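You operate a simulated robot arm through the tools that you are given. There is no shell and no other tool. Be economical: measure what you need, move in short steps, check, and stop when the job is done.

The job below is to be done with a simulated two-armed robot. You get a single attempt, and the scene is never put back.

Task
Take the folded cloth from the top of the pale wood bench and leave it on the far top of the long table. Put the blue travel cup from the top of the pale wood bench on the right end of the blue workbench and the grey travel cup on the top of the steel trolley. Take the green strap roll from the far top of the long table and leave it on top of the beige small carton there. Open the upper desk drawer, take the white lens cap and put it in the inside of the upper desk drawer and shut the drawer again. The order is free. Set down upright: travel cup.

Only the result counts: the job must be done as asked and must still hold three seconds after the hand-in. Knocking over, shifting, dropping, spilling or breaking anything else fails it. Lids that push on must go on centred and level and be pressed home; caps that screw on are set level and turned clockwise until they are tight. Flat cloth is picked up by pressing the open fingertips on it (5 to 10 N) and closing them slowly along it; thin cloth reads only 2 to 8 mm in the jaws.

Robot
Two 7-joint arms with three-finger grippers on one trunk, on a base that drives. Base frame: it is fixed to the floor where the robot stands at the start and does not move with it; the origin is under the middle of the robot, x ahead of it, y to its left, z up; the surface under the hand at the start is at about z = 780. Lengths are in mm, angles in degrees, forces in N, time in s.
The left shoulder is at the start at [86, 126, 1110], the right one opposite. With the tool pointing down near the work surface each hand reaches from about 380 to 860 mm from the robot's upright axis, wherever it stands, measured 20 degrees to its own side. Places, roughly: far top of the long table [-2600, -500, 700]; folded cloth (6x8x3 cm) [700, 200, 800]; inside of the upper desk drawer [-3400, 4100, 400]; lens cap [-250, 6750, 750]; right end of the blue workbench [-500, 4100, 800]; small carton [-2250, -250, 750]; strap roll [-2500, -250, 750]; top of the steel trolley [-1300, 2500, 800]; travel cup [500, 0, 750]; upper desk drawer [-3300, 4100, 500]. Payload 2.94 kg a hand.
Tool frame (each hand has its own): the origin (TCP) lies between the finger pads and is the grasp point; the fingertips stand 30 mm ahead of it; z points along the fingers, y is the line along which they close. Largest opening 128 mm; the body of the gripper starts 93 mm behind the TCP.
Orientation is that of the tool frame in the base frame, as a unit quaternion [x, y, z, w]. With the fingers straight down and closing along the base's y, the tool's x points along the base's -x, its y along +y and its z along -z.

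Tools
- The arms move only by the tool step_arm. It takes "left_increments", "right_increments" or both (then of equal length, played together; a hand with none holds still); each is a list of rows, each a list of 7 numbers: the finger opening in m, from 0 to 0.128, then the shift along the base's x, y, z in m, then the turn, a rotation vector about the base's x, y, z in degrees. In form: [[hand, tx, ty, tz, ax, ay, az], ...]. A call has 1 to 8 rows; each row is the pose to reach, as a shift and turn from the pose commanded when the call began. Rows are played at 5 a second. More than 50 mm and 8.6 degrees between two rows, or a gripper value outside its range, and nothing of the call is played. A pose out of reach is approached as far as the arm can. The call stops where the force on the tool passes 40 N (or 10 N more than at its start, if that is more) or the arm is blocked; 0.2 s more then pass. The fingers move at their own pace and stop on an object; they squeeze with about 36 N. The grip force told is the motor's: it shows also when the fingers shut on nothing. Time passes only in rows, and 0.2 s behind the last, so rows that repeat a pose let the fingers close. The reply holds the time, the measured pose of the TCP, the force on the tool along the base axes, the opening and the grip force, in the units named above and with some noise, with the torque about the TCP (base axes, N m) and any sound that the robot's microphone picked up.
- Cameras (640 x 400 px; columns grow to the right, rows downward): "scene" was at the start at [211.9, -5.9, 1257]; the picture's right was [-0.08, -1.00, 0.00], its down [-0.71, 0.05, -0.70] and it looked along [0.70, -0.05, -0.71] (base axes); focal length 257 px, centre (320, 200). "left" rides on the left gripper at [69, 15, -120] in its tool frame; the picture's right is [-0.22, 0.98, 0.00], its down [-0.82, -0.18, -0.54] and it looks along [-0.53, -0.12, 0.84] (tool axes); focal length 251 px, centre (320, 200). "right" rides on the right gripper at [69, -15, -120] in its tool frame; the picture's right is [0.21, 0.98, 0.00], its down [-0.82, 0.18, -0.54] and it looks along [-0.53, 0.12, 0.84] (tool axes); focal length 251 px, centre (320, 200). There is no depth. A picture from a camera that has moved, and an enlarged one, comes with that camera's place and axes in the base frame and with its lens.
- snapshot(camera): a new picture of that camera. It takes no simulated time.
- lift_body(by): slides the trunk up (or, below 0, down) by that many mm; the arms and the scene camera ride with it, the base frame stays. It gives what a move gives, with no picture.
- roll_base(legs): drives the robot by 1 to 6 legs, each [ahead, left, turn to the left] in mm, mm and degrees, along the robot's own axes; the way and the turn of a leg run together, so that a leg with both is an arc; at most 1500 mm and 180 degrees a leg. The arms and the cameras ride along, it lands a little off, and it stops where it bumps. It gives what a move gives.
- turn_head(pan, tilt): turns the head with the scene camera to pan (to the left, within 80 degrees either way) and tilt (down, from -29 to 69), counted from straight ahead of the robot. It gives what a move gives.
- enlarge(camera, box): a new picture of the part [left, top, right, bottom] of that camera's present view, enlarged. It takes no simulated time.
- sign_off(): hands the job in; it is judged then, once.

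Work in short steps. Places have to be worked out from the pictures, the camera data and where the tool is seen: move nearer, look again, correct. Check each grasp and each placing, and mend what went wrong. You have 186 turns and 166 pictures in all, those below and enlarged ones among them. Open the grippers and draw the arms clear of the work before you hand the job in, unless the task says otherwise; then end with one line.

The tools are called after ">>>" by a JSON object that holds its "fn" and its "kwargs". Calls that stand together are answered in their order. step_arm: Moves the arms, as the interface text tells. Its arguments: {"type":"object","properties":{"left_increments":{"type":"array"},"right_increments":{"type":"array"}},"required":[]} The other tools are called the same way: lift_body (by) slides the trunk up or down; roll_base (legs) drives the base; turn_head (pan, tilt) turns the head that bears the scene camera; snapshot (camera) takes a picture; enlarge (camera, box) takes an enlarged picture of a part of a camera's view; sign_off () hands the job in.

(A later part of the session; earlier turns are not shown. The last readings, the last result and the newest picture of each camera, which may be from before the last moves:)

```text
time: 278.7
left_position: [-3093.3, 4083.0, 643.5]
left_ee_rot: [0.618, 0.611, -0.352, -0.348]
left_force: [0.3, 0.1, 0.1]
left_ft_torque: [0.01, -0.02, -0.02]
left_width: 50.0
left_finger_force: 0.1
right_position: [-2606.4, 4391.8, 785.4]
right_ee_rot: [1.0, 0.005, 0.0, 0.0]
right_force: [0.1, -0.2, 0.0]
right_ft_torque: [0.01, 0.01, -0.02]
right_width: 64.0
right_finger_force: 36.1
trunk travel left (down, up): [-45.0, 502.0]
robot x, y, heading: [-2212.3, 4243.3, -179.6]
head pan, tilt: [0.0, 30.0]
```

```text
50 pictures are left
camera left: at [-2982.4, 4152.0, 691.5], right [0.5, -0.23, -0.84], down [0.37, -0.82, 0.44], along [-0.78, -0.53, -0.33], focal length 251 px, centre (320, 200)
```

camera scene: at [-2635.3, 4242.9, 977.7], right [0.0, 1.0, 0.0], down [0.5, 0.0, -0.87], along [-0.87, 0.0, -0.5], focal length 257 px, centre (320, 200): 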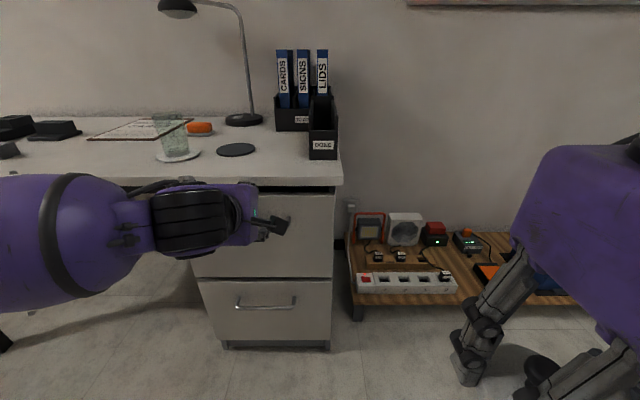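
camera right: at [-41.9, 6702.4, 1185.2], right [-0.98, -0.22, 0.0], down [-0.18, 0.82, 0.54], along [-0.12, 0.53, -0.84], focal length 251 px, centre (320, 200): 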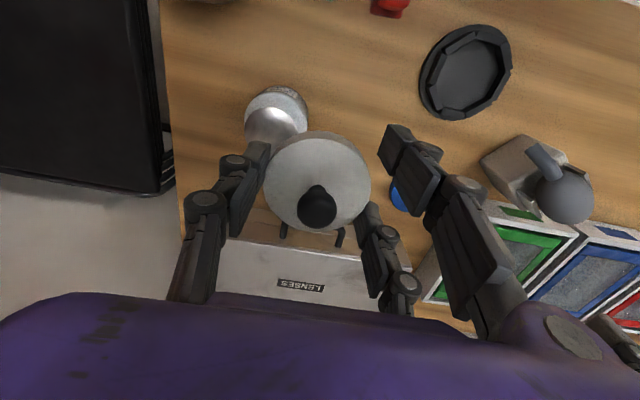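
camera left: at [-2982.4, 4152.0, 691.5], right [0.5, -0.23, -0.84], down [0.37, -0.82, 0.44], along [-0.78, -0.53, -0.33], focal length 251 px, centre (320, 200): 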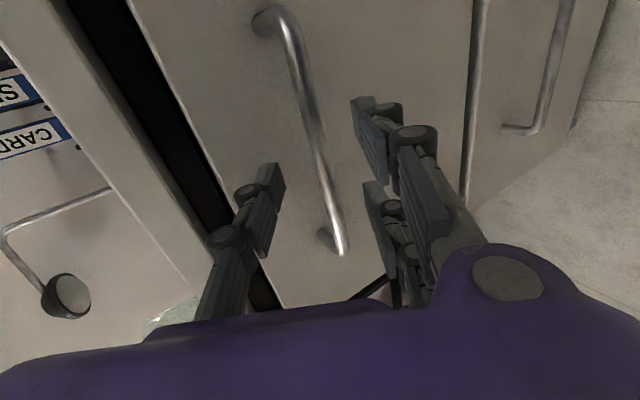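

Prediction matches: the bar lies between the fingers, about 10 mm inside the tips. Closing.

>>> {"fn": "step_arm", "kwargs": {"left_increments": [[0.035, 0, 0, 0, 0, 0, 0], [0.02, 0, 0, 0, 0, 0, 0], [0.005, 0, 0, 0, 0, 0, 0], [0.0, 0, 0, 0, 0, 0, 0], [0.0, 0, 0, 0, 0, 0, 0]]}}

>>> {"fn": "snapshot", "kwargs": {"camera": "left"}}

```text
time: 279.9
left_position: [-3091.4, 4083.2, 644.0]
left_ee_rot: [0.618, 0.612, -0.351, -0.348]
left_force: [0.1, -0.3, 0.1]
left_ft_torque: [0.0, 0.02, 0.01]
left_width: 0.2
left_finger_force: 3.2
right_position: [-2606.8, 4391.1, 783.9]
right_ee_rot: [1.0, 0.004, -0.001, 0.0]
right_force: [0.1, -0.5, 0.5]
right_ft_torque: [-0.01, 0.04, -0.01]
right_width: 63.9
right_finger_force: 36.1
trunk travel left (down, up): [-45.0, 502.0]
robot x, y, heading: [-2213.0, 4241.2, -179.8]
head pan, tilt: [0.0, 30.0]
```

```text
49 pictures are left
camera left: at [-2982.4, 4152.0, 691.8], right [0.5, -0.23, -0.84], down [0.37, -0.82, 0.44], along [-0.78, -0.53, -0.33], focal length 251 px, centre (320, 200)
```

left: 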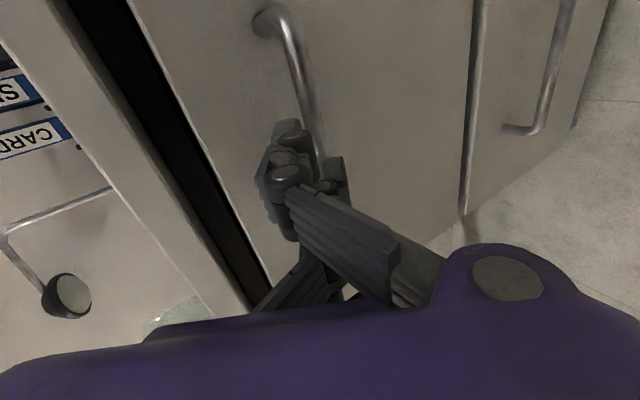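

The fingers closed in front of the bar, so it's farther than judged. I'm reopening and advancing another 15 mm with care.

>>> {"fn": "step_arm", "kwargs": {"left_increments": [[0.05, 0, 0, 0, 0, 0, 0], [0.05, 0, 0, 0, 0, 0, 0], [0.05, -0.005, 0, -0.003, 0, 0, 0], [0.05, -0.009, 0, -0.005, 0, 0, 0], [0.05, -0.013, 0, -0.0075, 0, 0, 0], [0.05, -0.013, 0, -0.0075, 0, 0, 0]]}}

>>> {"fn": "snapshot", "kwargs": {"camera": "left"}}

```text
time: 281.3
left_position: [-3096.0, 4081.2, 642.4]
left_ee_rot: [0.618, 0.613, -0.351, -0.346]
left_force: [-0.6, 0.2, -0.5]
left_ft_torque: [-0.04, 0.0, 0.02]
left_width: 50.1
left_finger_force: 0.1
left hand out of reach, approached as far as the arm can: row 3, 4, 5, 6
right_position: [-2607.1, 4392.8, 785.6]
right_ee_rot: [1.0, 0.004, 0.0, 0.0]
right_force: [0.7, -0.3, -0.2]
right_ft_torque: [-0.01, 0.02, 0.0]
right_width: 63.9
right_finger_force: 35.9
trunk travel left (down, up): [-45.0, 502.0]
robot x, y, heading: [-2213.1, 4244.4, -179.8]
head pan, tilt: [0.0, 30.0]
```

```text
48 pictures are left
camera left: at [-2985.1, 4149.4, 691.3], right [0.5, -0.22, -0.84], down [0.37, -0.82, 0.44], along [-0.78, -0.53, -0.33], focal length 251 px, centre (320, 200)
```

left: 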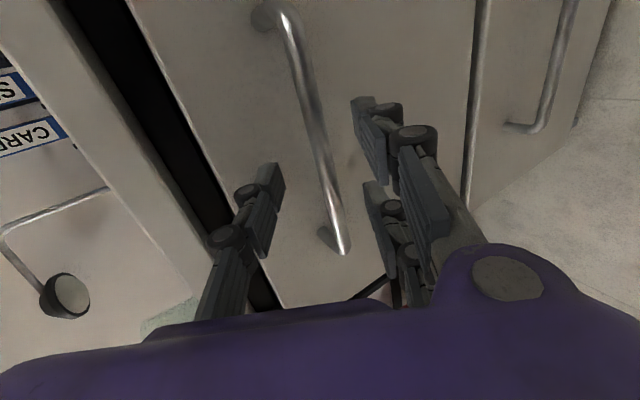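

I'm at the arm's reach limit. I'll pull the hand back 30 mm, roll the base 40 mm forward and then finish with the arm.

>>> {"fn": "step_arm", "kwargs": {"left_increments": [[0.05, 0.015, 0, 0.008, 0, 0, 0], [0.05, 0.03, 0, 0.012, 0, 0, 0], [0.05, 0.03, 0, 0.012, 0, 0, 0]]}}

>>> {"fn": "roll_base", "kwargs": {"legs": [[40, 0, 0]]}}

```text
time: 282.1
left_position: [-3067.4, 4079.5, 654.1]
left_ee_rot: [0.618, 0.612, -0.351, -0.346]
left_force: [-0.5, 0.3, 0.3]
left_ft_torque: [0.04, -0.01, 0.03]
left_width: 50.2
left_finger_force: 0.1
right_position: [-2607.8, 4392.1, 784.6]
right_ee_rot: [1.0, 0.005, 0.0, 0.0]
right_force: [-0.2, 0.4, -0.6]
right_ft_torque: [0.01, 0.05, 0.01]
right_width: 63.9
right_finger_force: 36.6
trunk travel left (down, up): [-45.0, 502.0]
robot x, y, heading: [-2214.3, 4240.1, -179.8]
head pan, tilt: [0.0, 30.0]
```

```text
time: 282.9
left_position: [-3106.1, 4078.0, 654.7]
left_ee_rot: [0.618, 0.612, -0.351, -0.346]
left_force: [-0.1, 0.8, -0.5]
left_ft_torque: [0.01, 0.01, 0.03]
left_width: 50.1
left_finger_force: 0.0
right_position: [-2645.9, 4392.0, 784.6]
right_ee_rot: [1.0, 0.004, 0.0, -0.001]
right_force: [-0.1, -0.6, -0.2]
right_ft_torque: [0.0, 0.0, -0.04]
right_width: 63.9
right_finger_force: 36.4
trunk travel left (down, up): [-45.0, 502.0]
robot x, y, heading: [-2251.1, 4242.5, -179.8]
head pan, tilt: [0.0, 30.0]
```

>>> {"fn": "step_arm", "kwargs": {"left_increments": [[0.05, 0, 0.001, -0.011, 0, 0, 0], [0.05, -0.003, 0.002, -0.018, 0, 0, 0], [0.05, -0.007, 0.002, -0.022, 0, 0, 0], [0.05, -0.007, 0.002, -0.022, 0, 0, 0]]}}

>>> {"fn": "snapshot", "kwargs": {"camera": "left"}}

```text
time: 283.9
left_position: [-3113.3, 4080.6, 633.2]
left_ee_rot: [0.618, 0.612, -0.351, -0.346]
left_force: [-0.1, -0.4, -0.6]
left_ft_torque: [0.02, 0.0, 0.0]
left_width: 50.0
left_finger_force: 0.1
right_position: [-2645.7, 4391.7, 784.6]
right_ee_rot: [1.0, 0.005, -0.001, 0.001]
right_force: [-0.4, 0.7, -0.3]
right_ft_torque: [-0.01, -0.02, 0.01]
right_width: 63.9
right_finger_force: 35.5
trunk travel left (down, up): [-45.0, 502.0]
robot x, y, heading: [-2244.5, 4245.9, -179.8]
head pan, tilt: [0.0, 30.0]
```

```text
47 pictures are left
camera left: at [-3002.3, 4149.8, 680.7], right [0.5, -0.23, -0.84], down [0.37, -0.82, 0.44], along [-0.78, -0.53, -0.33], focal length 251 px, centre (320, 200)
```

left: 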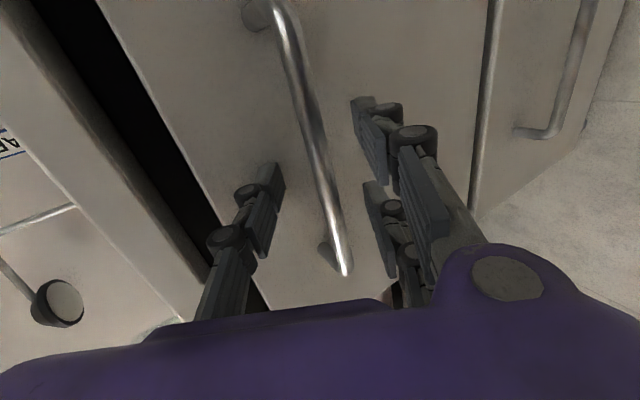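

The bar now looks to be near TCP depth. Closing again.

>>> {"fn": "step_arm", "kwargs": {"left_increments": [[0.035, 0, 0, 0, 0, 0, 0], [0.02, 0, 0, 0, 0, 0, 0], [0.005, 0, 0, 0, 0, 0, 0], [0.0, 0, 0, 0, 0, 0, 0], [0.0, 0, 0, 0, 0, 0, 0]]}}

```text
time: 285.1
left_position: [-3112.1, 4081.1, 630.5]
left_ee_rot: [0.618, 0.614, -0.348, -0.346]
left_force: [10.7, 1.6, -14.0]
left_ft_torque: [1.36, -0.18, 1.19]
left_width: 11.1
left_finger_force: 38.1
right_position: [-2645.0, 4391.1, 785.4]
right_ee_rot: [1.0, 0.004, 0.0, 0.0]
right_force: [-0.3, -0.7, 0.0]
right_ft_torque: [0.01, 0.03, -0.03]
right_width: 63.7
right_finger_force: 36.5
trunk travel left (down, up): [-45.0, 502.0]
robot x, y, heading: [-2250.7, 4240.8, -179.6]
head pan, tilt: [0.0, 30.0]
```

The bar is gripped (11 mm). I'm pulling by rolling back 100 mm and looking.

>>> {"fn": "roll_base", "kwargs": {"legs": [[-100, 0, 0]]}}

>>> {"fn": "snapshot", "kwargs": {"camera": "scene"}}

```text
time: 286.3
left_position: [-3017.0, 4081.9, 630.8]
left_ee_rot: [0.619, 0.613, -0.35, -0.345]
left_force: [0.9, 0.7, -21.4]
left_ft_torque: [1.61, -0.15, 0.69]
left_width: 11.1
left_finger_force: 38.2
right_position: [-2548.4, 4392.3, 785.4]
right_ee_rot: [1.0, 0.005, 0.001, -0.001]
right_force: [0.7, -0.2, -0.5]
right_ft_torque: [-0.02, 0.01, 0.01]
right_width: 63.5
right_finger_force: 36.1
trunk travel left (down, up): [-45.0, 502.0]
robot x, y, heading: [-2152.0, 4242.4, -179.8]
head pan, tilt: [0.0, 30.0]
```

```text
46 pictures are left
camera scene: at [-2467.7, 4241.7, 977.0], right [0.0, 1.0, 0.0], down [0.5, 0.0, -0.86], along [-0.86, 0.0, -0.5], focal length 257 px, centre (320, 200)
```

scene: 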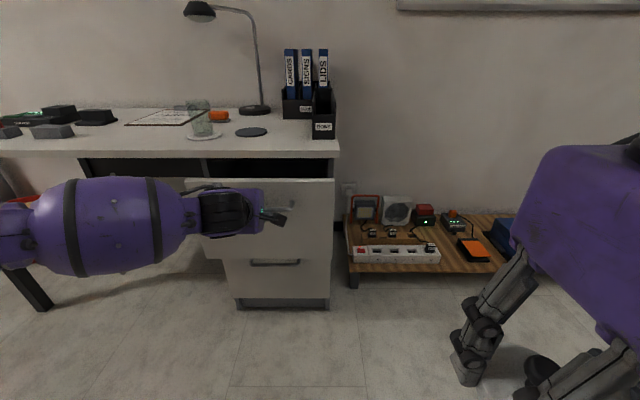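

The drawer follows. I'm pulling another 160 mm.

>>> {"fn": "roll_base", "kwargs": {"legs": [[-160, 0, 0]]}}

>>> {"fn": "snapshot", "kwargs": {"camera": "scene"}}

```text
time: 287.8
left_position: [-2859.2, 4081.5, 629.9]
left_ee_rot: [0.618, 0.615, -0.347, -0.346]
left_force: [-1.8, 1.7, 5.1]
left_ft_torque: [1.0, 0.04, 0.95]
left_width: 10.9
left_finger_force: 37.8
right_position: [-2393.6, 4390.8, 785.6]
right_ee_rot: [1.0, 0.006, -0.001, 0.0]
right_force: [0.7, 0.4, 0.1]
right_ft_torque: [-0.01, -0.03, -0.02]
right_width: 63.7
right_finger_force: 36.2
trunk travel left (down, up): [-45.0, 502.0]
robot x, y, heading: [-2000.2, 4241.9, -179.6]
head pan, tilt: [0.0, 30.0]
stopped in leg 1: the robot was blocked; the commanded pose is now the measured one
```

```text
45 pictures are left
camera scene: at [-2311.6, 4240.8, 977.6], right [-0.01, 1.0, 0.0], down [0.5, 0.0, -0.87], along [-0.87, -0.01, -0.5], focal length 257 px, centre (320, 200)
```

scene: 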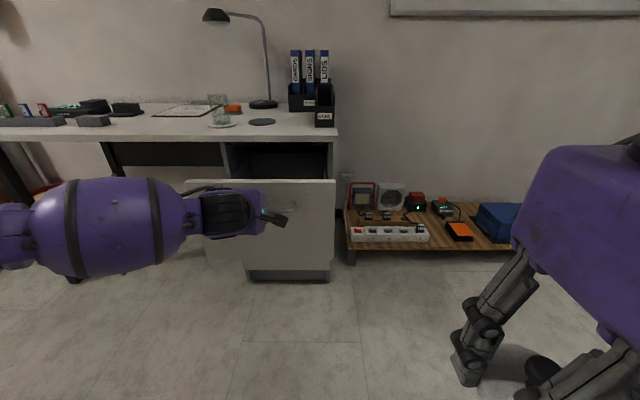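

The drawer is about 250 mm open; the base has stopped, perhaps with its rear near the workbench, so I won't back further. I'm releasing the bar and withdrawing the left hand along its axis.

>>> {"fn": "step_arm", "kwargs": {"left_increments": [[0.03, 0, 0, 0, 0, 0, 0], [0.05, 0, 0, 0, 0, 0, 0], [0.05, 0, 0, 0, 0, 0, 0], [0.05, 0.026, 0, 0.015, 0, 0, 0], [0.05, 0.052, 0, 0.03, 0, 0, 0], [0.05, 0.07, -0.01, 0.065, 0, 0, 0], [0.05, 0.08, -0.02, 0.11, 0, 0, 0], [0.05, 0.08, -0.03, 0.155, 0, 0, 0]]}}

>>> {"fn": "snapshot", "kwargs": {"camera": "scene"}}

```text
time: 289.6
left_position: [-2776.6, 4050.8, 785.4]
left_ee_rot: [0.62, 0.614, -0.346, -0.344]
left_force: [0.0, 0.1, -0.7]
left_ft_torque: [-0.03, -0.01, -0.01]
left_width: 50.0
left_finger_force: 0.0
right_position: [-2394.0, 4390.9, 785.4]
right_ee_rot: [1.0, 0.006, -0.001, 0.0]
right_force: [-0.2, -0.2, 0.2]
right_ft_torque: [-0.01, 0.01, -0.03]
right_width: 63.6
right_finger_force: 36.1
trunk travel left (down, up): [-45.0, 502.0]
robot x, y, heading: [-1996.7, 4240.3, -179.4]
head pan, tilt: [0.0, 30.0]
```

```text
44 pictures are left
camera scene: at [-2311.2, 4240.9, 977.8], right [-0.01, 1.0, 0.0], down [0.5, 0.0, -0.87], along [-0.87, -0.01, -0.5], focal length 257 px, centre (320, 200)
```

scene: 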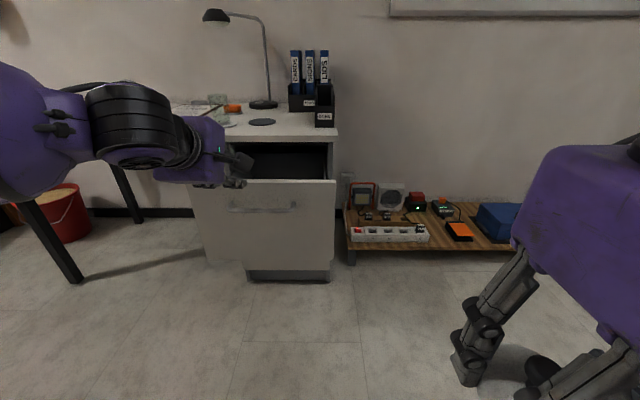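

The drawer is open. I'm raising the trunk for a better view in, then turning the left hand back down while tucking it away.

>>> {"fn": "lift_body", "kwargs": {"by": 200}}

>>> {"fn": "step_arm", "kwargs": {"left_increments": [[0.05, 0.03, -0.015, 0, -3.6, -3.6, -6.2], [0.05, 0.06, -0.03, 0, -7.2, -7.2, -12.4], [0.05, 0.09, -0.045, 0, -10.8, -10.8, -18.6], [0.05, 0.12, -0.06, 0, -14.4, -14.4, -24.8], [0.05, 0.15, -0.075, 0, -18, -18, -31], [0.05, 0.18, -0.09, 0, -21.6, -21.6, -37.2], [0.05, 0.21, -0.1, 0, -25.2, -25.2, -43.4], [0.05, 0.23, -0.1, 0, -28.8, -28.8, -49.6]]}}

>>> {"fn": "step_arm", "kwargs": {"left_increments": [[0.05, 0.01, 0, 0, -3.6, -3.6, -6.2], [0.05, 0.02, 0, 0, -7.2, -7.2, -12.4], [0.05, 0.03, 0, 0, -10.8, -10.8, -18.6], [0.05, 0.03, 0, 0, -14.4, -14.4, -24.8], [0.05, 0.03, 0, 0, -17.9, -17.9, -31.3]]}}

>>> {"fn": "snapshot", "kwargs": {"camera": "scene"}}

```text
time: 291.8
left_position: [-2774.1, 4050.1, 1010.0]
left_ee_rot: [0.608, 0.603, -0.367, -0.363]
left_force: [-0.4, 0.3, -0.4]
left_ft_torque: [0.01, 0.04, -0.01]
left_width: 50.0
left_finger_force: 0.1
right_position: [-2392.2, 4390.4, 987.2]
right_ee_rot: [0.999, 0.006, -0.032, -0.001]
right_force: [0.5, 0.2, 0.1]
right_ft_torque: [-0.03, 0.05, -0.01]
right_width: 63.4
right_finger_force: 35.9
trunk travel left (down, up): [-245.0, 302.0]
robot x, y, heading: [-2069.4, 4242.7, -179.3]
head pan, tilt: [0.0, 30.0]
```

```text
time: 293.6
left_position: [-2544.5, 3951.4, 998.2]
left_ee_rot: [0.937, 0.261, -0.18, -0.149]
left_force: [0.1, 0.3, -0.1]
left_ft_torque: [-0.02, 0.03, -0.01]
left_width: 50.1
left_finger_force: 0.1
right_position: [-2391.2, 4392.0, 988.7]
right_ee_rot: [0.999, 0.007, -0.033, 0.0]
right_force: [-0.2, 0.5, -0.4]
right_ft_torque: [0.01, 0.02, -0.01]
right_width: 63.8
right_finger_force: 35.6
trunk travel left (down, up): [-245.0, 302.0]
robot x, y, heading: [-2067.0, 4240.9, -179.9]
head pan, tilt: [0.0, 30.0]
```

```text
time: 294.8
left_position: [-2514.5, 3951.5, 993.9]
left_ee_rot: [0.999, -0.006, -0.032, 0.013]
left_force: [0.0, 0.2, 0.8]
left_ft_torque: [-0.02, -0.02, 0.01]
left_width: 50.2
left_finger_force: 0.0
right_position: [-2391.6, 4390.7, 988.5]
right_ee_rot: [0.999, 0.007, -0.033, 0.0]
right_force: [0.7, -0.3, -0.5]
right_ft_torque: [0.01, -0.02, 0.03]
right_width: 63.8
right_finger_force: 35.9
trunk travel left (down, up): [-245.0, 302.0]
robot x, y, heading: [-2066.6, 4244.1, -179.8]
head pan, tilt: [0.0, 30.0]
```

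```text
43 pictures are left
camera scene: at [-2220.2, 4241.3, 1195.5], right [-0.01, 1.0, 0.0], down [0.43, 0.0, -0.9], along [-0.9, -0.01, -0.43], focal length 257 px, centre (320, 200)
```

scene: 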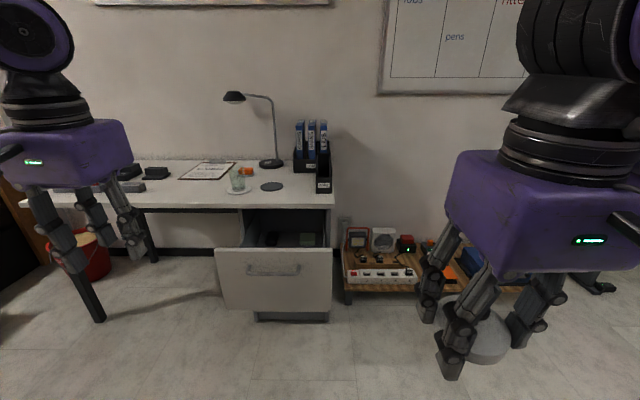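

The body looks tipped slightly, likely from pressing against something behind. I'm rolling forward at once to free it.

>>> {"fn": "roll_base", "kwargs": {"legs": [[200, 0, 0]]}}

>>> {"fn": "snapshot", "kwargs": {"camera": "scene"}}

```text
time: 295.5
left_position: [-2513.1, 3951.0, 1003.0]
left_ee_rot: [0.999, -0.004, -0.037, 0.014]
left_force: [0.1, 0.6, 0.2]
left_ft_torque: [0.01, 0.0, 0.04]
left_width: 49.9
left_finger_force: 0.1
right_position: [-2389.1, 4390.4, 993.9]
right_ee_rot: [0.999, 0.006, -0.037, -0.002]
right_force: [0.7, -0.4, 0.5]
right_ft_torque: [0.02, 0.02, 0.0]
right_width: 63.7
right_finger_force: 35.8
trunk travel left (down, up): [-245.0, 302.0]
robot x, y, heading: [-2072.7, 4242.5, -179.5]
head pan, tilt: [0.0, 30.0]
stopped in leg 1: the robot was blocked; the commanded pose is now the measured one
```

```text
42 pictures are left
camera scene: at [-2216.6, 4241.5, 1199.5], right [-0.01, 1.0, 0.0], down [0.42, 0.0, -0.91], along [-0.91, -0.01, -0.42], focal length 257 px, centre (320, 200)
```

scene: 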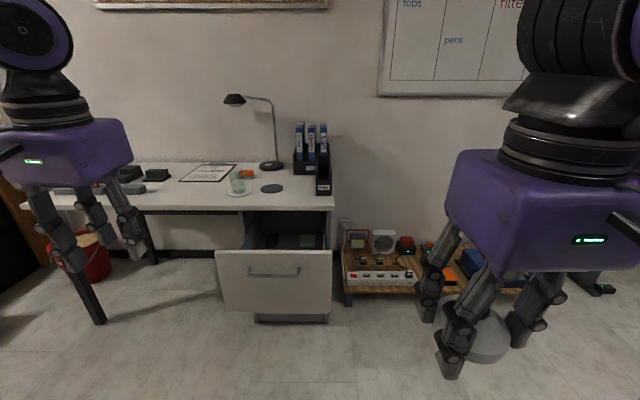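

My trunk's back seems caught under the workbench behind as it rose. I'm lowering it again before driving forward.

>>> {"fn": "lift_body", "kwargs": {"by": -190}}

```text
time: 297.6
left_position: [-2589.4, 3950.8, 793.3]
left_ee_rot: [1.0, -0.005, 0.0, 0.013]
left_force: [-0.2, -0.6, 0.1]
left_ft_torque: [-0.01, -0.01, 0.03]
left_width: 49.9
left_finger_force: 0.0
right_position: [-2465.3, 4391.5, 796.1]
right_ee_rot: [1.0, 0.006, -0.001, 0.001]
right_force: [0.7, -0.3, 0.5]
right_ft_torque: [0.01, 0.06, 0.03]
right_width: 63.4
right_finger_force: 36.5
trunk travel left (down, up): [-55.0, 492.0]
robot x, y, heading: [-2066.6, 4243.5, -179.5]
head pan, tilt: [0.0, 30.0]
```

Level again. I'm rolling forward away from the workbench before raising.

>>> {"fn": "roll_base", "kwargs": {"legs": [[230, 0, 0]]}}

>>> {"fn": "lift_body", "kwargs": {"by": 200}}

>>> {"fn": "turn_head", "kwargs": {"pan": 0, "tilt": 45}}

>>> {"fn": "snapshot", "kwargs": {"camera": "scene"}}

```text
time: 299.3
left_position: [-2817.2, 3947.8, 792.2]
left_ee_rot: [1.0, -0.004, 0.0, 0.013]
left_force: [-0.3, 0.5, -0.8]
left_ft_torque: [-0.03, -0.05, 0.01]
left_width: 49.9
left_finger_force: 0.1
right_position: [-2693.8, 4387.9, 794.5]
right_ee_rot: [1.0, 0.006, -0.001, 0.0]
right_force: [-0.6, -0.2, -0.5]
right_ft_torque: [0.02, -0.07, 0.0]
right_width: 63.8
right_finger_force: 36.0
trunk travel left (down, up): [-55.0, 492.0]
robot x, y, heading: [-2297.3, 4239.3, -179.2]
head pan, tilt: [0.0, 30.0]
```

```text
time: 301.4
left_position: [-2816.6, 3947.7, 993.7]
left_ee_rot: [1.0, -0.005, 0.0, 0.012]
left_force: [0.4, 0.4, -0.5]
left_ft_torque: [0.0, -0.04, -0.03]
left_width: 50.1
left_finger_force: 0.1
right_position: [-2693.7, 4387.9, 995.4]
right_ee_rot: [1.0, 0.007, 0.0, -0.001]
right_force: [-0.5, 0.3, -0.1]
right_ft_torque: [-0.01, -0.02, 0.0]
right_width: 63.6
right_finger_force: 35.8
trunk travel left (down, up): [-255.0, 292.0]
robot x, y, heading: [-2296.2, 4241.7, -179.7]
head pan, tilt: [0.0, 30.0]
```

```text
time: 302.2
left_position: [-2815.5, 3947.9, 992.5]
left_ee_rot: [1.0, -0.004, -0.001, 0.013]
left_force: [-0.2, 0.3, -0.9]
left_ft_torque: [-0.02, 0.0, 0.02]
left_width: 50.2
left_finger_force: 0.0
right_position: [-2692.0, 4387.8, 994.5]
right_ee_rot: [1.0, 0.007, 0.0, 0.0]
right_force: [0.2, -0.4, -0.4]
right_ft_torque: [-0.01, 0.01, 0.02]
right_width: 63.7
right_finger_force: 36.1
trunk travel left (down, up): [-255.0, 292.0]
robot x, y, heading: [-2296.6, 4239.7, -179.1]
head pan, tilt: [0.0, 45.0]
```

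```text
41 pictures are left
camera scene: at [-2524.3, 4239.0, 1188.1], right [-0.01, 1.0, 0.0], down [0.71, 0.01, -0.71], along [-0.71, -0.01, -0.71], focal length 257 px, centre (320, 200)
```

scene: 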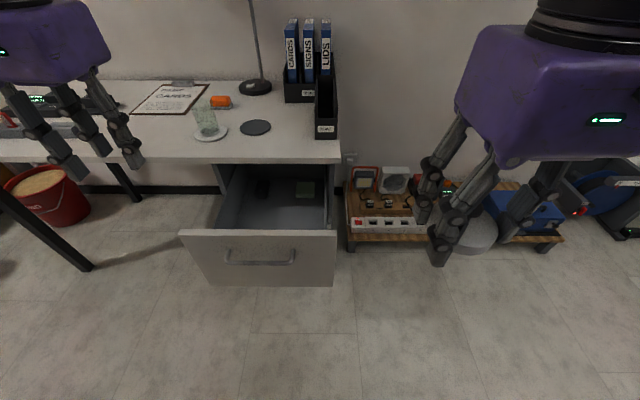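

Free and level. I'm enlarging the open drawer to find its inner floor and a free spot.

>>> {"fn": "enlarge", "kwargs": {"camera": "scene", "box": [165, 140, 355, 290]}}

```text
2.67 times, centred on (260, 215) of scene
camera zoom: at [-2524.3, 4239.0, 1188.1], right [-0.01, 1.0, 0.0], down [0.71, 0.01, -0.71], along [-0.71, -0.01, -0.71], focal length 684 px, centre (480, 160)
```

zoom: 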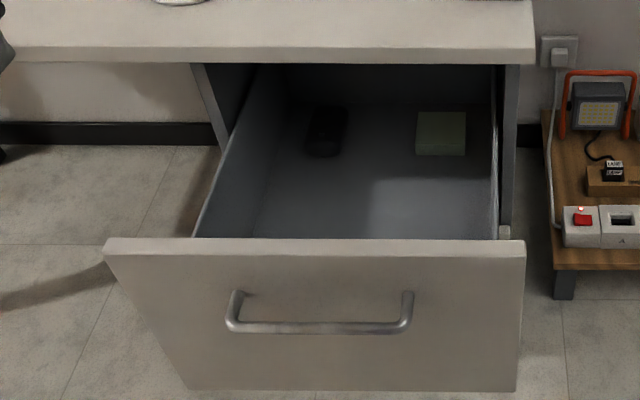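

Drawer floor ≈ z 560, interior y≈3975–4255, and the area at about (-3000,4110) is free behind the front panel (rim z≈685). I'm repositioning the base and bringing the right hand over it.

>>> {"fn": "roll_base", "kwargs": {"legs": [[120, 100, 0]]}}

>>> {"fn": "step_arm", "kwargs": {"right_increments": [[0.03, -0.032, -0.03, 0, 0, 0, 0], [0.03, -0.064, -0.06, 0, 0, 0, 0], [0.03, -0.096, -0.09, 0, 0, 0, 0], [0.03, -0.128, -0.12, 0, 0, 0, 0], [0.03, -0.16, -0.15, 0, 0, 0, 0], [0.03, -0.188, -0.175, 0, 0, 0, 0], [0.03, -0.188, -0.175, -0.045, 0, 0, 0], [0.03, -0.188, -0.175, -0.09, 0, 0, 0]]}}

>>> {"fn": "snapshot", "kwargs": {"camera": "scene"}}

>>> {"fn": "snapshot", "kwargs": {"camera": "right"}}

```text
time: 303.8
left_position: [-2934.3, 3842.6, 992.9]
left_ee_rot: [1.0, -0.004, -0.001, 0.012]
left_force: [-0.8, 0.2, -0.8]
left_ft_torque: [-0.02, 0.0, -0.02]
left_width: 49.9
left_finger_force: 0.1
right_position: [-2813.4, 4282.3, 995.2]
right_ee_rot: [1.0, 0.007, -0.001, -0.002]
right_force: [0.8, 0.2, -0.3]
right_ft_torque: [-0.01, -0.06, 0.0]
right_width: 64.0
right_finger_force: 36.5
trunk travel left (down, up): [-255.0, 292.0]
robot x, y, heading: [-2416.2, 4135.3, -179.8]
head pan, tilt: [0.0, 45.0]
```

```text
time: 305.6
left_position: [-2934.6, 3844.1, 993.4]
left_ee_rot: [1.0, -0.005, 0.0, 0.013]
left_force: [-0.3, 0.1, -0.9]
left_ft_torque: [0.01, -0.01, -0.01]
left_width: 50.1
left_finger_force: 0.1
right_position: [-3000.7, 4106.8, 903.7]
right_ee_rot: [1.0, 0.007, -0.001, 0.0]
right_force: [-0.2, 0.8, 0.5]
right_ft_torque: [0.0, 0.0, -0.01]
right_width: 63.8
right_finger_force: 35.9
trunk travel left (down, up): [-255.0, 292.0]
robot x, y, heading: [-2415.2, 4135.4, -179.5]
head pan, tilt: [0.0, 45.0]
```

```text
39 pictures are left
camera scene: at [-2643.1, 4133.6, 1188.0], right [-0.01, 1.0, 0.0], down [0.71, 0.01, -0.71], along [-0.71, -0.01, -0.71], focal length 257 px, centre (320, 200)
```

scene: 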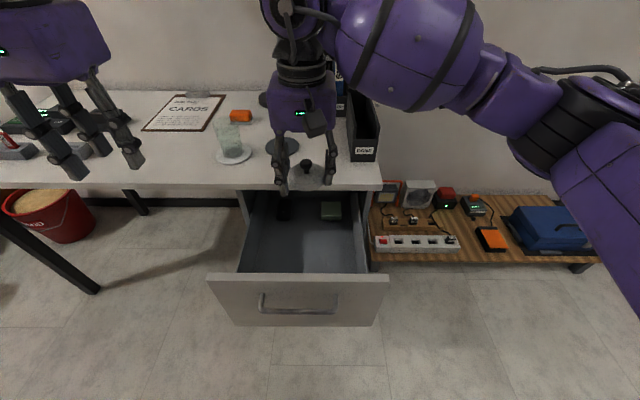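

```text
38 pictures are left
camera right: at [-2932.3, 4124.0, 1024.0], right [0.23, -0.97, 0.0], down [-0.82, -0.19, 0.54], along [-0.53, -0.12, -0.84], focal length 251 px, centre (320, 200)
```

right: 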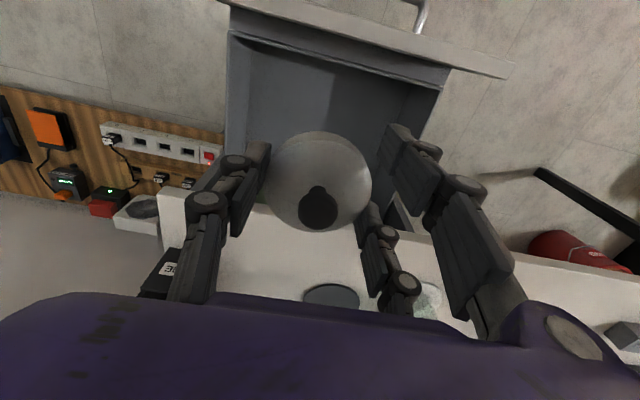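

Rim/inner panel at x≈-2948, interior y 3963–4221, desk edge ≈-3170. I'm shifting to (-3050,4095) and lowering into the drawer to z 640.

>>> {"fn": "step_arm", "kwargs": {"right_increments": [[0.03, -0.048, -0.012, 0, 0, 0, 0], [0.03, -0.048, -0.012, -0.045, 0, 0, 0], [0.03, -0.048, -0.012, -0.09, 0, 0, 0], [0.03, -0.048, -0.012, -0.135, 0, 0, 0], [0.03, -0.048, -0.012, -0.18, 0, 0, 0], [0.03, -0.048, -0.012, -0.225, 0, 0, 0], [0.03, -0.048, -0.012, -0.26, 0, 0, 0], [0.03, -0.048, -0.012, -0.26, 0, 0, 0]]}}

>>> {"fn": "snapshot", "kwargs": {"camera": "scene"}}

>>> {"fn": "snapshot", "kwargs": {"camera": "right"}}

```text
time: 307.4
left_position: [-2934.3, 3844.0, 993.7]
left_ee_rot: [1.0, -0.004, 0.0, 0.013]
left_force: [0.2, 0.4, 0.3]
left_ft_torque: [0.0, 0.04, 0.02]
left_width: 50.0
left_finger_force: 0.2
right_position: [-3049.2, 4094.2, 644.3]
right_ee_rot: [1.0, 0.007, -0.001, 0.0]
right_force: [-0.1, -0.5, 0.0]
right_ft_torque: [-0.02, -0.05, -0.04]
right_width: 63.8
right_finger_force: 35.9
trunk travel left (down, up): [-255.0, 292.0]
robot x, y, heading: [-2417.1, 4135.3, -179.4]
head pan, tilt: [0.0, 45.0]
```

```text
37 pictures are left
camera scene: at [-2642.4, 4133.9, 1188.1], right [-0.01, 1.0, 0.0], down [0.71, 0.01, -0.71], along [-0.71, -0.01, -0.71], focal length 257 px, centre (320, 200)
```

scene: 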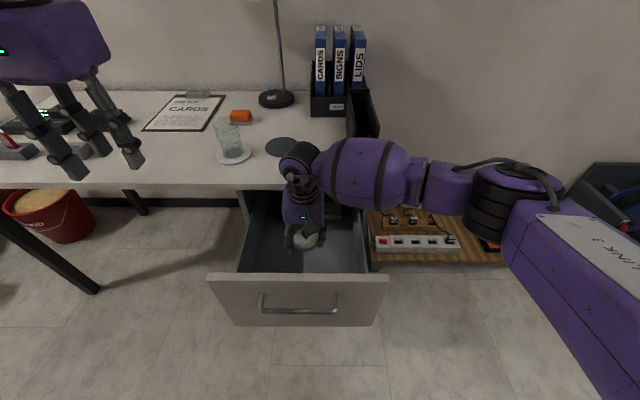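

```text
36 pictures are left
camera right: at [-2979.7, 4111.0, 764.5], right [0.23, -0.97, 0.0], down [-0.82, -0.19, 0.54], along [-0.53, -0.12, -0.84], focal length 251 px, centre (320, 200)
```

right: 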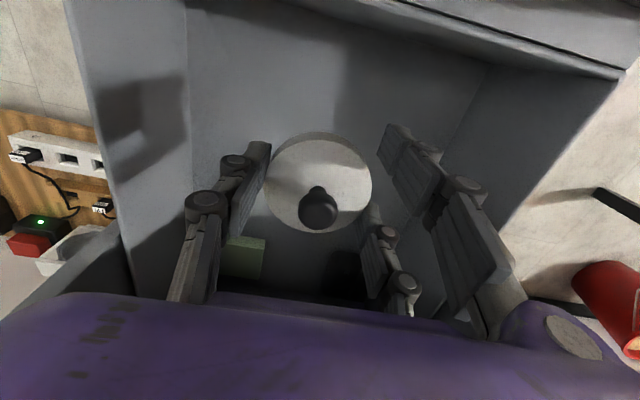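

Inside the drawer with clearance all round; the floor looks to be near z≈510–560. I'm lowering in steps and watching the force.

>>> {"fn": "step_arm", "kwargs": {"right_increments": [[0.03, 0, 0, -0.015, 0, 0, 0], [0.03, 0, 0, -0.03, 0, 0, 0], [0.03, 0, 0, -0.038, 0, 0, 0], [0.03, 0, 0, -0.043, 0, 0, 0], [0.03, 0, 0, -0.048, 0, 0, 0], [0.03, 0, 0, -0.053, 0, 0, 0], [0.03, 0, 0, -0.058, 0, 0, 0], [0.03, 0, 0, -0.058, 0, 0, 0]]}}

>>> {"fn": "snapshot", "kwargs": {"camera": "right"}}

```text
time: 309.2
left_position: [-2934.1, 3844.1, 993.0]
left_ee_rot: [1.0, -0.005, 0.0, 0.013]
left_force: [0.1, -0.6, -1.0]
left_ft_torque: [0.0, -0.01, 0.02]
left_width: 50.0
left_finger_force: 0.1
right_position: [-3046.5, 4097.2, 586.9]
right_ee_rot: [1.0, 0.007, -0.001, -0.001]
right_force: [0.3, 0.7, 0.6]
right_ft_torque: [0.0, 0.0, 0.0]
right_width: 64.0
right_finger_force: 36.6
trunk travel left (down, up): [-255.0, 292.0]
robot x, y, heading: [-2415.0, 4137.9, -179.3]
head pan, tilt: [0.0, 45.0]
```

```text
35 pictures are left
camera right: at [-2978.7, 4113.5, 707.2], right [0.23, -0.97, 0.0], down [-0.82, -0.19, 0.54], along [-0.53, -0.12, -0.84], focal length 251 px, centre (320, 200)
```

right: 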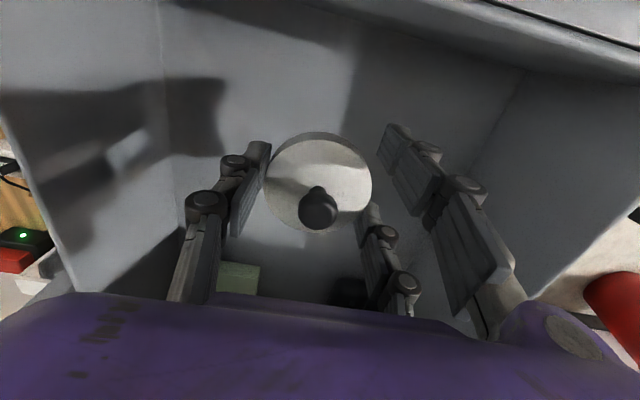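

The floor estimate is about 505, so I'm continuing down.

>>> {"fn": "step_arm", "kwargs": {"right_increments": [[0.03, 0, 0, -0.012, 0, 0, 0], [0.03, 0, 0, -0.024, 0, 0, 0], [0.03, 0, 0, -0.029, 0, 0, 0], [0.03, 0, 0, -0.033, 0, 0, 0], [0.03, 0, 0, -0.037, 0, 0, 0], [0.03, 0, 0, -0.041, 0, 0, 0], [0.03, 0, 0, -0.041, 0, 0, 0]]}}

```text
time: 310.8
left_position: [-2935.5, 3843.4, 993.6]
left_ee_rot: [1.0, -0.005, -0.002, 0.013]
left_force: [-0.4, -0.3, 0.7]
left_ft_torque: [-0.05, 0.01, 0.02]
left_width: 50.0
left_finger_force: 0.0
right_position: [-3046.9, 4097.2, 546.5]
right_ee_rot: [1.0, 0.007, -0.001, 0.0]
right_force: [-0.5, 0.1, -0.5]
right_ft_torque: [-0.02, 0.02, -0.01]
right_width: 63.7
right_finger_force: 36.2
trunk travel left (down, up): [-255.0, 292.0]
robot x, y, heading: [-2415.2, 4136.8, -179.8]
head pan, tilt: [0.0, 45.0]
```

>>> {"fn": "step_arm", "kwargs": {"right_increments": [[0.03, 0, 0, -0.003, 0, 0, 0], [0.03, 0, 0, -0.006, 0, 0, 0], [0.03, 0, 0, -0.009, 0, 0, 0], [0.03, 0, 0, -0.009, 0, 0, 0]]}}

>>> {"fn": "snapshot", "kwargs": {"camera": "right"}}

```text
time: 311.8
left_position: [-2933.9, 3843.8, 992.5]
left_ee_rot: [1.0, -0.004, -0.001, 0.012]
left_force: [0.4, 1.5, 1.0]
left_ft_torque: [0.03, -0.01, 0.0]
left_width: 50.0
left_finger_force: 0.0
right_position: [-3047.1, 4095.2, 537.9]
right_ee_rot: [1.0, 0.008, 0.0, -0.001]
right_force: [-0.7, 0.6, -0.7]
right_ft_torque: [-0.01, 0.0, 0.01]
right_width: 63.7
right_finger_force: 36.1
trunk travel left (down, up): [-255.0, 292.0]
robot x, y, heading: [-2416.4, 4135.6, -179.1]
head pan, tilt: [0.0, 45.0]
```

```text
34 pictures are left
camera right: at [-2979.1, 4113.7, 657.5], right [0.23, -0.97, 0.0], down [-0.82, -0.19, 0.54], along [-0.53, -0.12, -0.84], focal length 251 px, centre (320, 200)
```

right: 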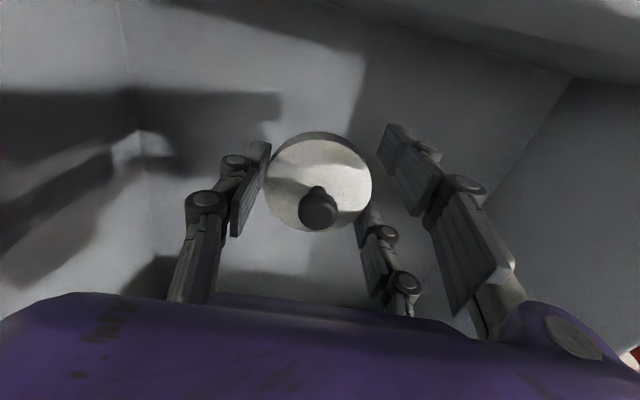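

No contact yet at 538; the floor estimate is now about 490. I'm continuing in 3 mm rows.

>>> {"fn": "step_arm", "kwargs": {"right_increments": [[0.03, 0, 0, -0.003, 0, 0, 0], [0.03, 0, 0, -0.006, 0, 0, 0], [0.03, 0, 0, -0.009, 0, 0, 0], [0.03, 0, 0, -0.012, 0, 0, 0], [0.03, 0, 0, -0.012, 0, 0, 0]]}}

```text
time: 313.0
left_position: [-2934.1, 3842.0, 993.3]
left_ee_rot: [1.0, -0.005, -0.001, 0.013]
left_force: [-0.9, 0.4, -0.2]
left_ft_torque: [-0.01, -0.04, -0.01]
left_width: 50.1
left_finger_force: 0.0
right_position: [-3046.7, 4095.2, 525.1]
right_ee_rot: [1.0, 0.008, -0.001, -0.001]
right_force: [0.1, -0.4, -1.1]
right_ft_torque: [-0.04, -0.01, -0.04]
right_width: 63.5
right_finger_force: 36.6
trunk travel left (down, up): [-255.0, 292.0]
robot x, y, heading: [-2414.0, 4136.7, -179.6]
head pan, tilt: [0.0, 45.0]
```

>>> {"fn": "step_arm", "kwargs": {"right_increments": [[0.03, 0, 0, -0.003, 0, 0, 0], [0.03, 0, 0, -0.006, 0, 0, 0], [0.03, 0, 0, -0.009, 0, 0, 0], [0.03, 0, 0, -0.012, 0, 0, 0], [0.03, 0, 0, -0.012, 0, 0, 0]]}}

>>> {"fn": "snapshot", "kwargs": {"camera": "right"}}

```text
time: 314.2
left_position: [-2935.1, 3843.2, 994.2]
left_ee_rot: [1.0, -0.004, -0.001, 0.013]
left_force: [0.5, -0.7, 0.3]
left_ft_torque: [0.02, 0.02, -0.03]
left_width: 50.0
left_finger_force: 0.1
right_position: [-3047.0, 4094.9, 513.2]
right_ee_rot: [1.0, 0.007, -0.001, 0.001]
right_force: [0.7, 0.1, 0.1]
right_ft_torque: [-0.03, -0.04, -0.01]
right_width: 63.8
right_finger_force: 35.7
trunk travel left (down, up): [-255.0, 292.0]
robot x, y, heading: [-2415.1, 4134.0, -179.5]
head pan, tilt: [0.0, 45.0]
```

```text
33 pictures are left
camera right: at [-2979.5, 4113.4, 633.3], right [0.23, -0.97, 0.0], down [-0.82, -0.19, 0.54], along [-0.53, -0.12, -0.84], focal length 251 px, centre (320, 200)
```

right: 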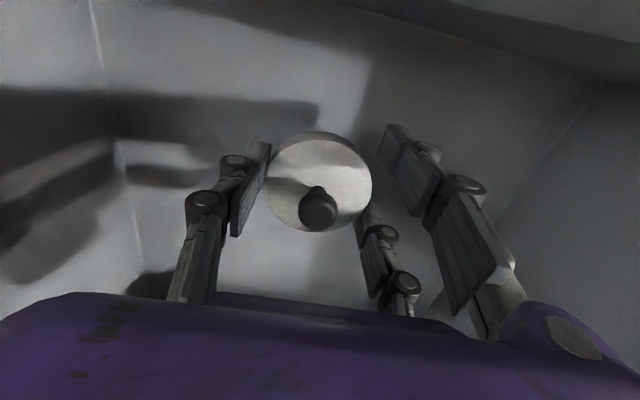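

Fitting several views, the floor is nearer z≈425. I'm checking the forearm's clearance before going deeper.

>>> {"fn": "snapshot", "kwargs": {"camera": "scene"}}

```text
32 pictures are left
camera scene: at [-2642.6, 4133.8, 1188.1], right [-0.01, 1.0, 0.0], down [0.71, 0.01, -0.71], along [-0.71, -0.01, -0.71], focal length 257 px, centre (320, 200)
```

scene: 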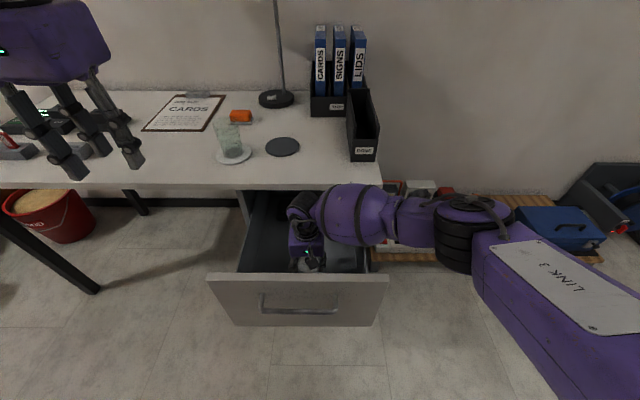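

The forearm is getting low over the drawer's side wall. I'll raise the trunk 150 mm so the arm comes from higher, then lower the hand again.

>>> {"fn": "lift_body", "kwargs": {"by": 160}}

>>> {"fn": "step_arm", "kwargs": {"right_increments": [[0.03, 0, 0, -0.04, 0, 0, 0], [0.03, 0, 0, -0.08, 0, 0, 0], [0.03, 0, 0, -0.12, 0, 0, 0], [0.03, 0, 0, -0.15, 0, 0, 0], [0.03, 0, 0, -0.15, 0, 0, 0]]}}

>>> {"fn": "snapshot", "kwargs": {"camera": "scene"}}

```text
time: 316.0
left_position: [-2935.8, 3843.6, 1152.7]
left_ee_rot: [1.0, -0.005, 0.0, 0.013]
left_force: [1.2, 0.6, 0.5]
left_ft_torque: [-0.01, -0.03, -0.03]
left_width: 49.8
left_finger_force: 0.1
right_position: [-3045.6, 4095.4, 672.3]
right_ee_rot: [1.0, 0.007, 0.0, 0.0]
right_force: [0.1, 1.0, -0.7]
right_ft_torque: [-0.05, 0.01, 0.04]
right_width: 63.9
right_finger_force: 36.3
trunk travel left (down, up): [-415.0, 132.0]
robot x, y, heading: [-2414.6, 4133.2, -179.6]
head pan, tilt: [0.0, 45.0]
```

```text
time: 317.2
left_position: [-2934.7, 3842.3, 1152.9]
left_ee_rot: [1.0, -0.004, -0.001, 0.013]
left_force: [0.2, -1.2, -0.7]
left_ft_torque: [0.02, 0.02, -0.01]
left_width: 50.2
left_finger_force: 0.0
right_position: [-3033.7, 4103.0, 547.5]
right_ee_rot: [1.0, 0.008, 0.0, 0.0]
right_force: [0.0, -0.1, -0.4]
right_ft_torque: [0.0, -0.01, 0.0]
right_width: 63.7
right_finger_force: 36.1
right hand out of reach, approached as far as the arm can: row 3, 4, 5
trunk travel left (down, up): [-415.0, 132.0]
robot x, y, heading: [-2414.3, 4134.6, -179.4]
head pan, tilt: [0.0, 45.0]
```

```text
31 pictures are left
camera scene: at [-2600.4, 4134.0, 1349.0], right [-0.01, 1.0, 0.0], down [0.71, 0.01, -0.71], along [-0.71, -0.01, -0.71], focal length 257 px, centre (320, 200)
```

scene: 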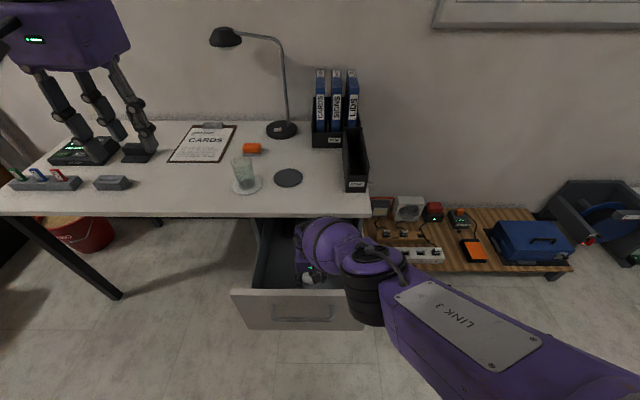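

Just out of arm reach, but the forearm is now steep. I'll use the trunk itself to lower the hand.

>>> {"fn": "lift_body", "kwargs": {"by": -65}}

>>> {"fn": "snapshot", "kwargs": {"camera": "right"}}

>>> {"fn": "snapshot", "kwargs": {"camera": "scene"}}

```text
time: 318.3
left_position: [-2934.2, 3842.4, 1088.9]
left_ee_rot: [1.0, -0.004, -0.001, 0.013]
left_force: [0.1, 0.2, 0.5]
left_ft_torque: [-0.02, 0.01, 0.02]
left_width: 49.9
left_finger_force: 0.0
right_position: [-3032.8, 4104.3, 483.4]
right_ee_rot: [1.0, 0.007, -0.002, -0.001]
right_force: [0.4, 1.1, 0.1]
right_ft_torque: [0.0, -0.06, 0.0]
right_width: 63.6
right_finger_force: 36.1
trunk travel left (down, up): [-350.0, 197.0]
robot x, y, heading: [-2415.2, 4134.2, -179.4]
head pan, tilt: [0.0, 45.0]
```

```text
30 pictures are left
camera right: at [-2965.0, 4121.5, 603.7], right [0.23, -0.97, 0.0], down [-0.82, -0.19, 0.54], along [-0.53, -0.12, -0.84], focal length 251 px, centre (320, 200)
```

right: 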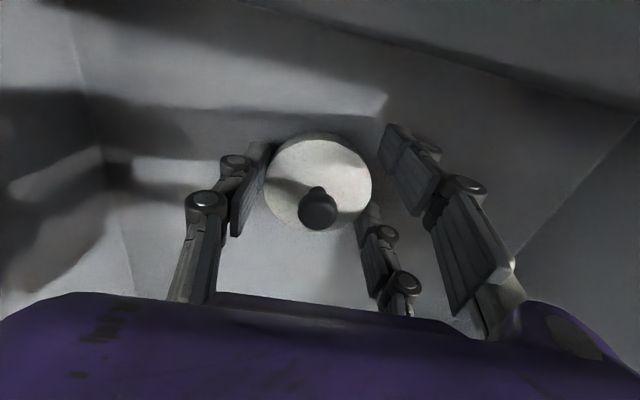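

```text
29 pictures are left
camera scene: at [-2618.3, 4134.0, 1282.2], right [-0.01, 1.0, 0.0], down [0.71, 0.01, -0.71], along [-0.71, -0.01, -0.71], focal length 257 px, centre (320, 200)
```

scene: 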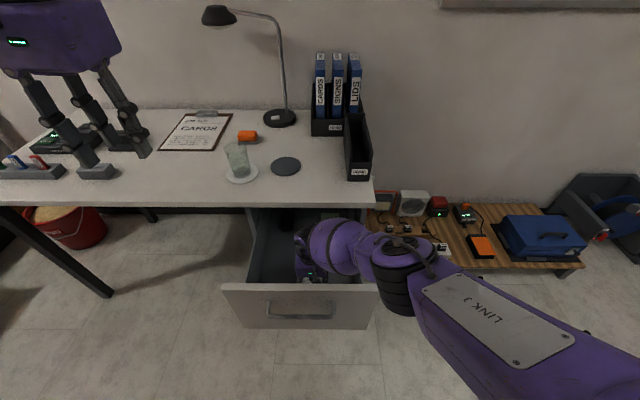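

The floor is estimated at about 428 (contact at TCP≈461). I'm lowering the trunk a little more.

>>> {"fn": "lift_body", "kwargs": {"by": -15}}

>>> {"fn": "lift_body", "kwargs": {"by": -5}}

```text
time: 318.9
left_position: [-2932.7, 3843.5, 1075.0]
left_ee_rot: [1.0, -0.004, -0.002, 0.013]
left_force: [0.3, 0.3, 0.1]
left_ft_torque: [0.01, -0.01, -0.01]
left_width: 49.7
left_finger_force: 0.1
right_position: [-3034.2, 4105.3, 472.8]
right_ee_rot: [1.0, 0.006, -0.004, 0.0]
right_force: [0.7, 2.6, 34.3]
right_ft_torque: [0.18, -0.54, -0.3]
right_width: 64.0
right_finger_force: 35.7
trunk travel left (down, up): [-335.0, 212.0]
robot x, y, heading: [-2411.5, 4137.6, -179.4]
head pan, tilt: [0.0, 45.0]
```

```text
time: 319.2
left_position: [-2933.7, 3843.2, 1072.3]
left_ee_rot: [1.0, -0.004, -0.001, 0.013]
left_force: [-0.3, -0.5, -0.4]
left_ft_torque: [0.0, -0.03, -0.03]
left_width: 50.1
left_finger_force: 0.1
right_position: [-3037.5, 4104.4, 472.7]
right_ee_rot: [1.0, 0.006, -0.004, 0.002]
right_force: [0.3, 1.8, 17.4]
right_ft_torque: [0.13, -0.4, 0.1]
right_width: 63.7
right_finger_force: 36.2
trunk travel left (down, up): [-334.0, 213.0]
robot x, y, heading: [-2413.8, 4134.6, -179.6]
head pan, tilt: [0.0, 45.0]
stopped: the force on the tool passed its limit at 50 N (the readings are from after the stop); the commanded pose is now the measured one
```

The cap is on the drawer floor (contact at 473). I'm opening gently.

>>> {"fn": "step_arm", "kwargs": {"right_increments": [[0.03, 0, 0, 0.001, 0, 0, 0], [0.065, 0, 0, 0.002, 0, 0, 0], [0.075, 0, 0, 0.003, 0, 0, 0], [0.085, 0, 0, 0.003, 0, 0, 0], [0.088, 0, 0, 0.003, 0, 0, 0]]}}

>>> {"fn": "snapshot", "kwargs": {"camera": "right"}}

```text
time: 320.4
left_position: [-2934.3, 3844.4, 1073.9]
left_ee_rot: [1.0, -0.005, -0.002, 0.013]
left_force: [-0.2, 0.5, -0.3]
left_ft_torque: [0.01, -0.01, -0.03]
left_width: 49.9
left_finger_force: 0.0
right_position: [-3036.7, 4104.5, 474.5]
right_ee_rot: [1.0, 0.006, -0.003, 0.0]
right_force: [0.6, 0.2, 0.6]
right_ft_torque: [0.01, 0.05, 0.01]
right_width: 88.0
right_finger_force: 0.0
trunk travel left (down, up): [-334.0, 213.0]
robot x, y, heading: [-2418.0, 4139.5, -179.5]
head pan, tilt: [0.0, 45.0]
```

```text
28 pictures are left
camera right: at [-2967.5, 4122.1, 593.5], right [0.23, -0.97, 0.0], down [-0.82, -0.19, 0.54], along [-0.53, -0.12, -0.84], focal length 251 px, centre (320, 200)
```

right: 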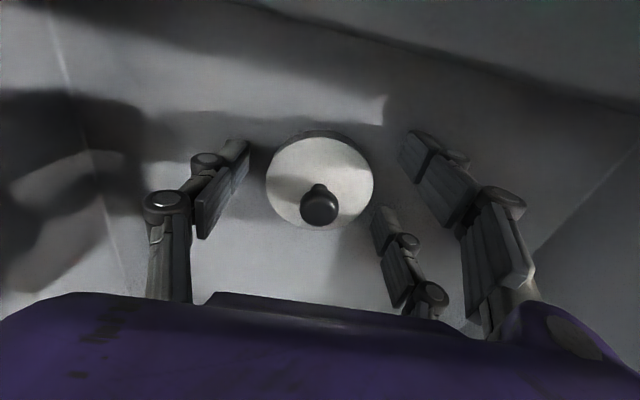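

Released; the cap lies flat. I'm raising the hand by the trunk and then by the arm, out of the drawer.

>>> {"fn": "lift_body", "kwargs": {"by": 150}}

>>> {"fn": "step_arm", "kwargs": {"right_increments": [[0.088, 0, 0, 0.04, 0, 0, 0], [0.088, 0, 0, 0.085, 0, 0, 0], [0.088, 0, 0, 0.13, 0, 0, 0], [0.088, 0, 0, 0.175, 0, 0, 0], [0.088, 0, 0, 0.22, 0, 0, 0], [0.088, 0.03, 0.02, 0.25, 0, 0, 0], [0.088, 0.07, 0.045, 0.26, 0, 0, 0], [0.088, 0.11, 0.07, 0.26, 0, 0, 0]]}}

>>> {"fn": "step_arm", "kwargs": {"right_increments": [[0.088, 0.03, 0.035, 0, 0, 0, 0], [0.088, 0.06, 0.07, 0, 0, 0, 0], [0.088, 0.09, 0.105, 0, 0, 0, 0]]}}

>>> {"fn": "snapshot", "kwargs": {"camera": "scene"}}

```text
time: 322.2
left_position: [-2935.5, 3842.7, 1221.5]
left_ee_rot: [1.0, -0.003, 0.0, 0.013]
left_force: [0.9, 0.2, -0.2]
left_ft_torque: [-0.02, -0.03, -0.01]
left_width: 50.0
left_finger_force: 0.1
right_position: [-3092.9, 4104.2, 705.1]
right_ee_rot: [0.998, 0.006, -0.066, 0.0]
right_force: [-0.8, -0.2, -0.5]
right_ft_torque: [0.01, 0.01, -0.03]
right_width: 88.1
right_finger_force: 0.0
trunk travel left (down, up): [-484.0, 63.0]
robot x, y, heading: [-2412.8, 4136.8, -179.5]
head pan, tilt: [0.0, 45.0]
```

```text
time: 324.0
left_position: [-2934.7, 3844.8, 1222.8]
left_ee_rot: [1.0, -0.005, -0.001, 0.013]
left_force: [0.2, 0.0, 0.8]
left_ft_torque: [-0.03, 0.0, 0.0]
left_width: 50.1
left_finger_force: 0.0
right_position: [-2981.4, 4173.4, 968.9]
right_ee_rot: [0.998, 0.007, -0.069, 0.0]
right_force: [-0.1, 1.0, 0.0]
right_ft_torque: [0.01, 0.03, 0.02]
right_width: 88.2
right_finger_force: 0.0
trunk travel left (down, up): [-484.0, 63.0]
robot x, y, heading: [-2413.2, 4136.3, -179.5]
head pan, tilt: [0.0, 45.0]
```

```text
time: 324.8
left_position: [-2934.6, 3843.9, 1223.7]
left_ee_rot: [1.0, -0.004, 0.0, 0.014]
left_force: [-0.3, -0.3, 1.2]
left_ft_torque: [0.02, 0.03, -0.02]
left_width: 50.1
left_finger_force: 0.0
right_position: [-2895.4, 4277.5, 968.2]
right_ee_rot: [0.998, 0.006, -0.067, 0.001]
right_force: [-0.2, -0.7, -0.1]
right_ft_torque: [-0.03, -0.01, 0.04]
right_width: 87.8
right_finger_force: 0.1
trunk travel left (down, up): [-484.0, 63.0]
robot x, y, heading: [-2411.6, 4134.7, -179.4]
head pan, tilt: [0.0, 45.0]
```

```text
27 pictures are left
camera scene: at [-2562.8, 4135.6, 1429.8], right [-0.01, 1.0, 0.0], down [0.71, 0.01, -0.71], along [-0.71, -0.01, -0.71], focal length 257 px, centre (320, 200)
```

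scene: 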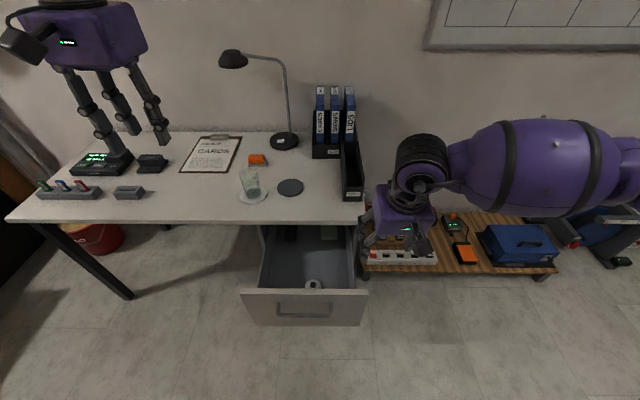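

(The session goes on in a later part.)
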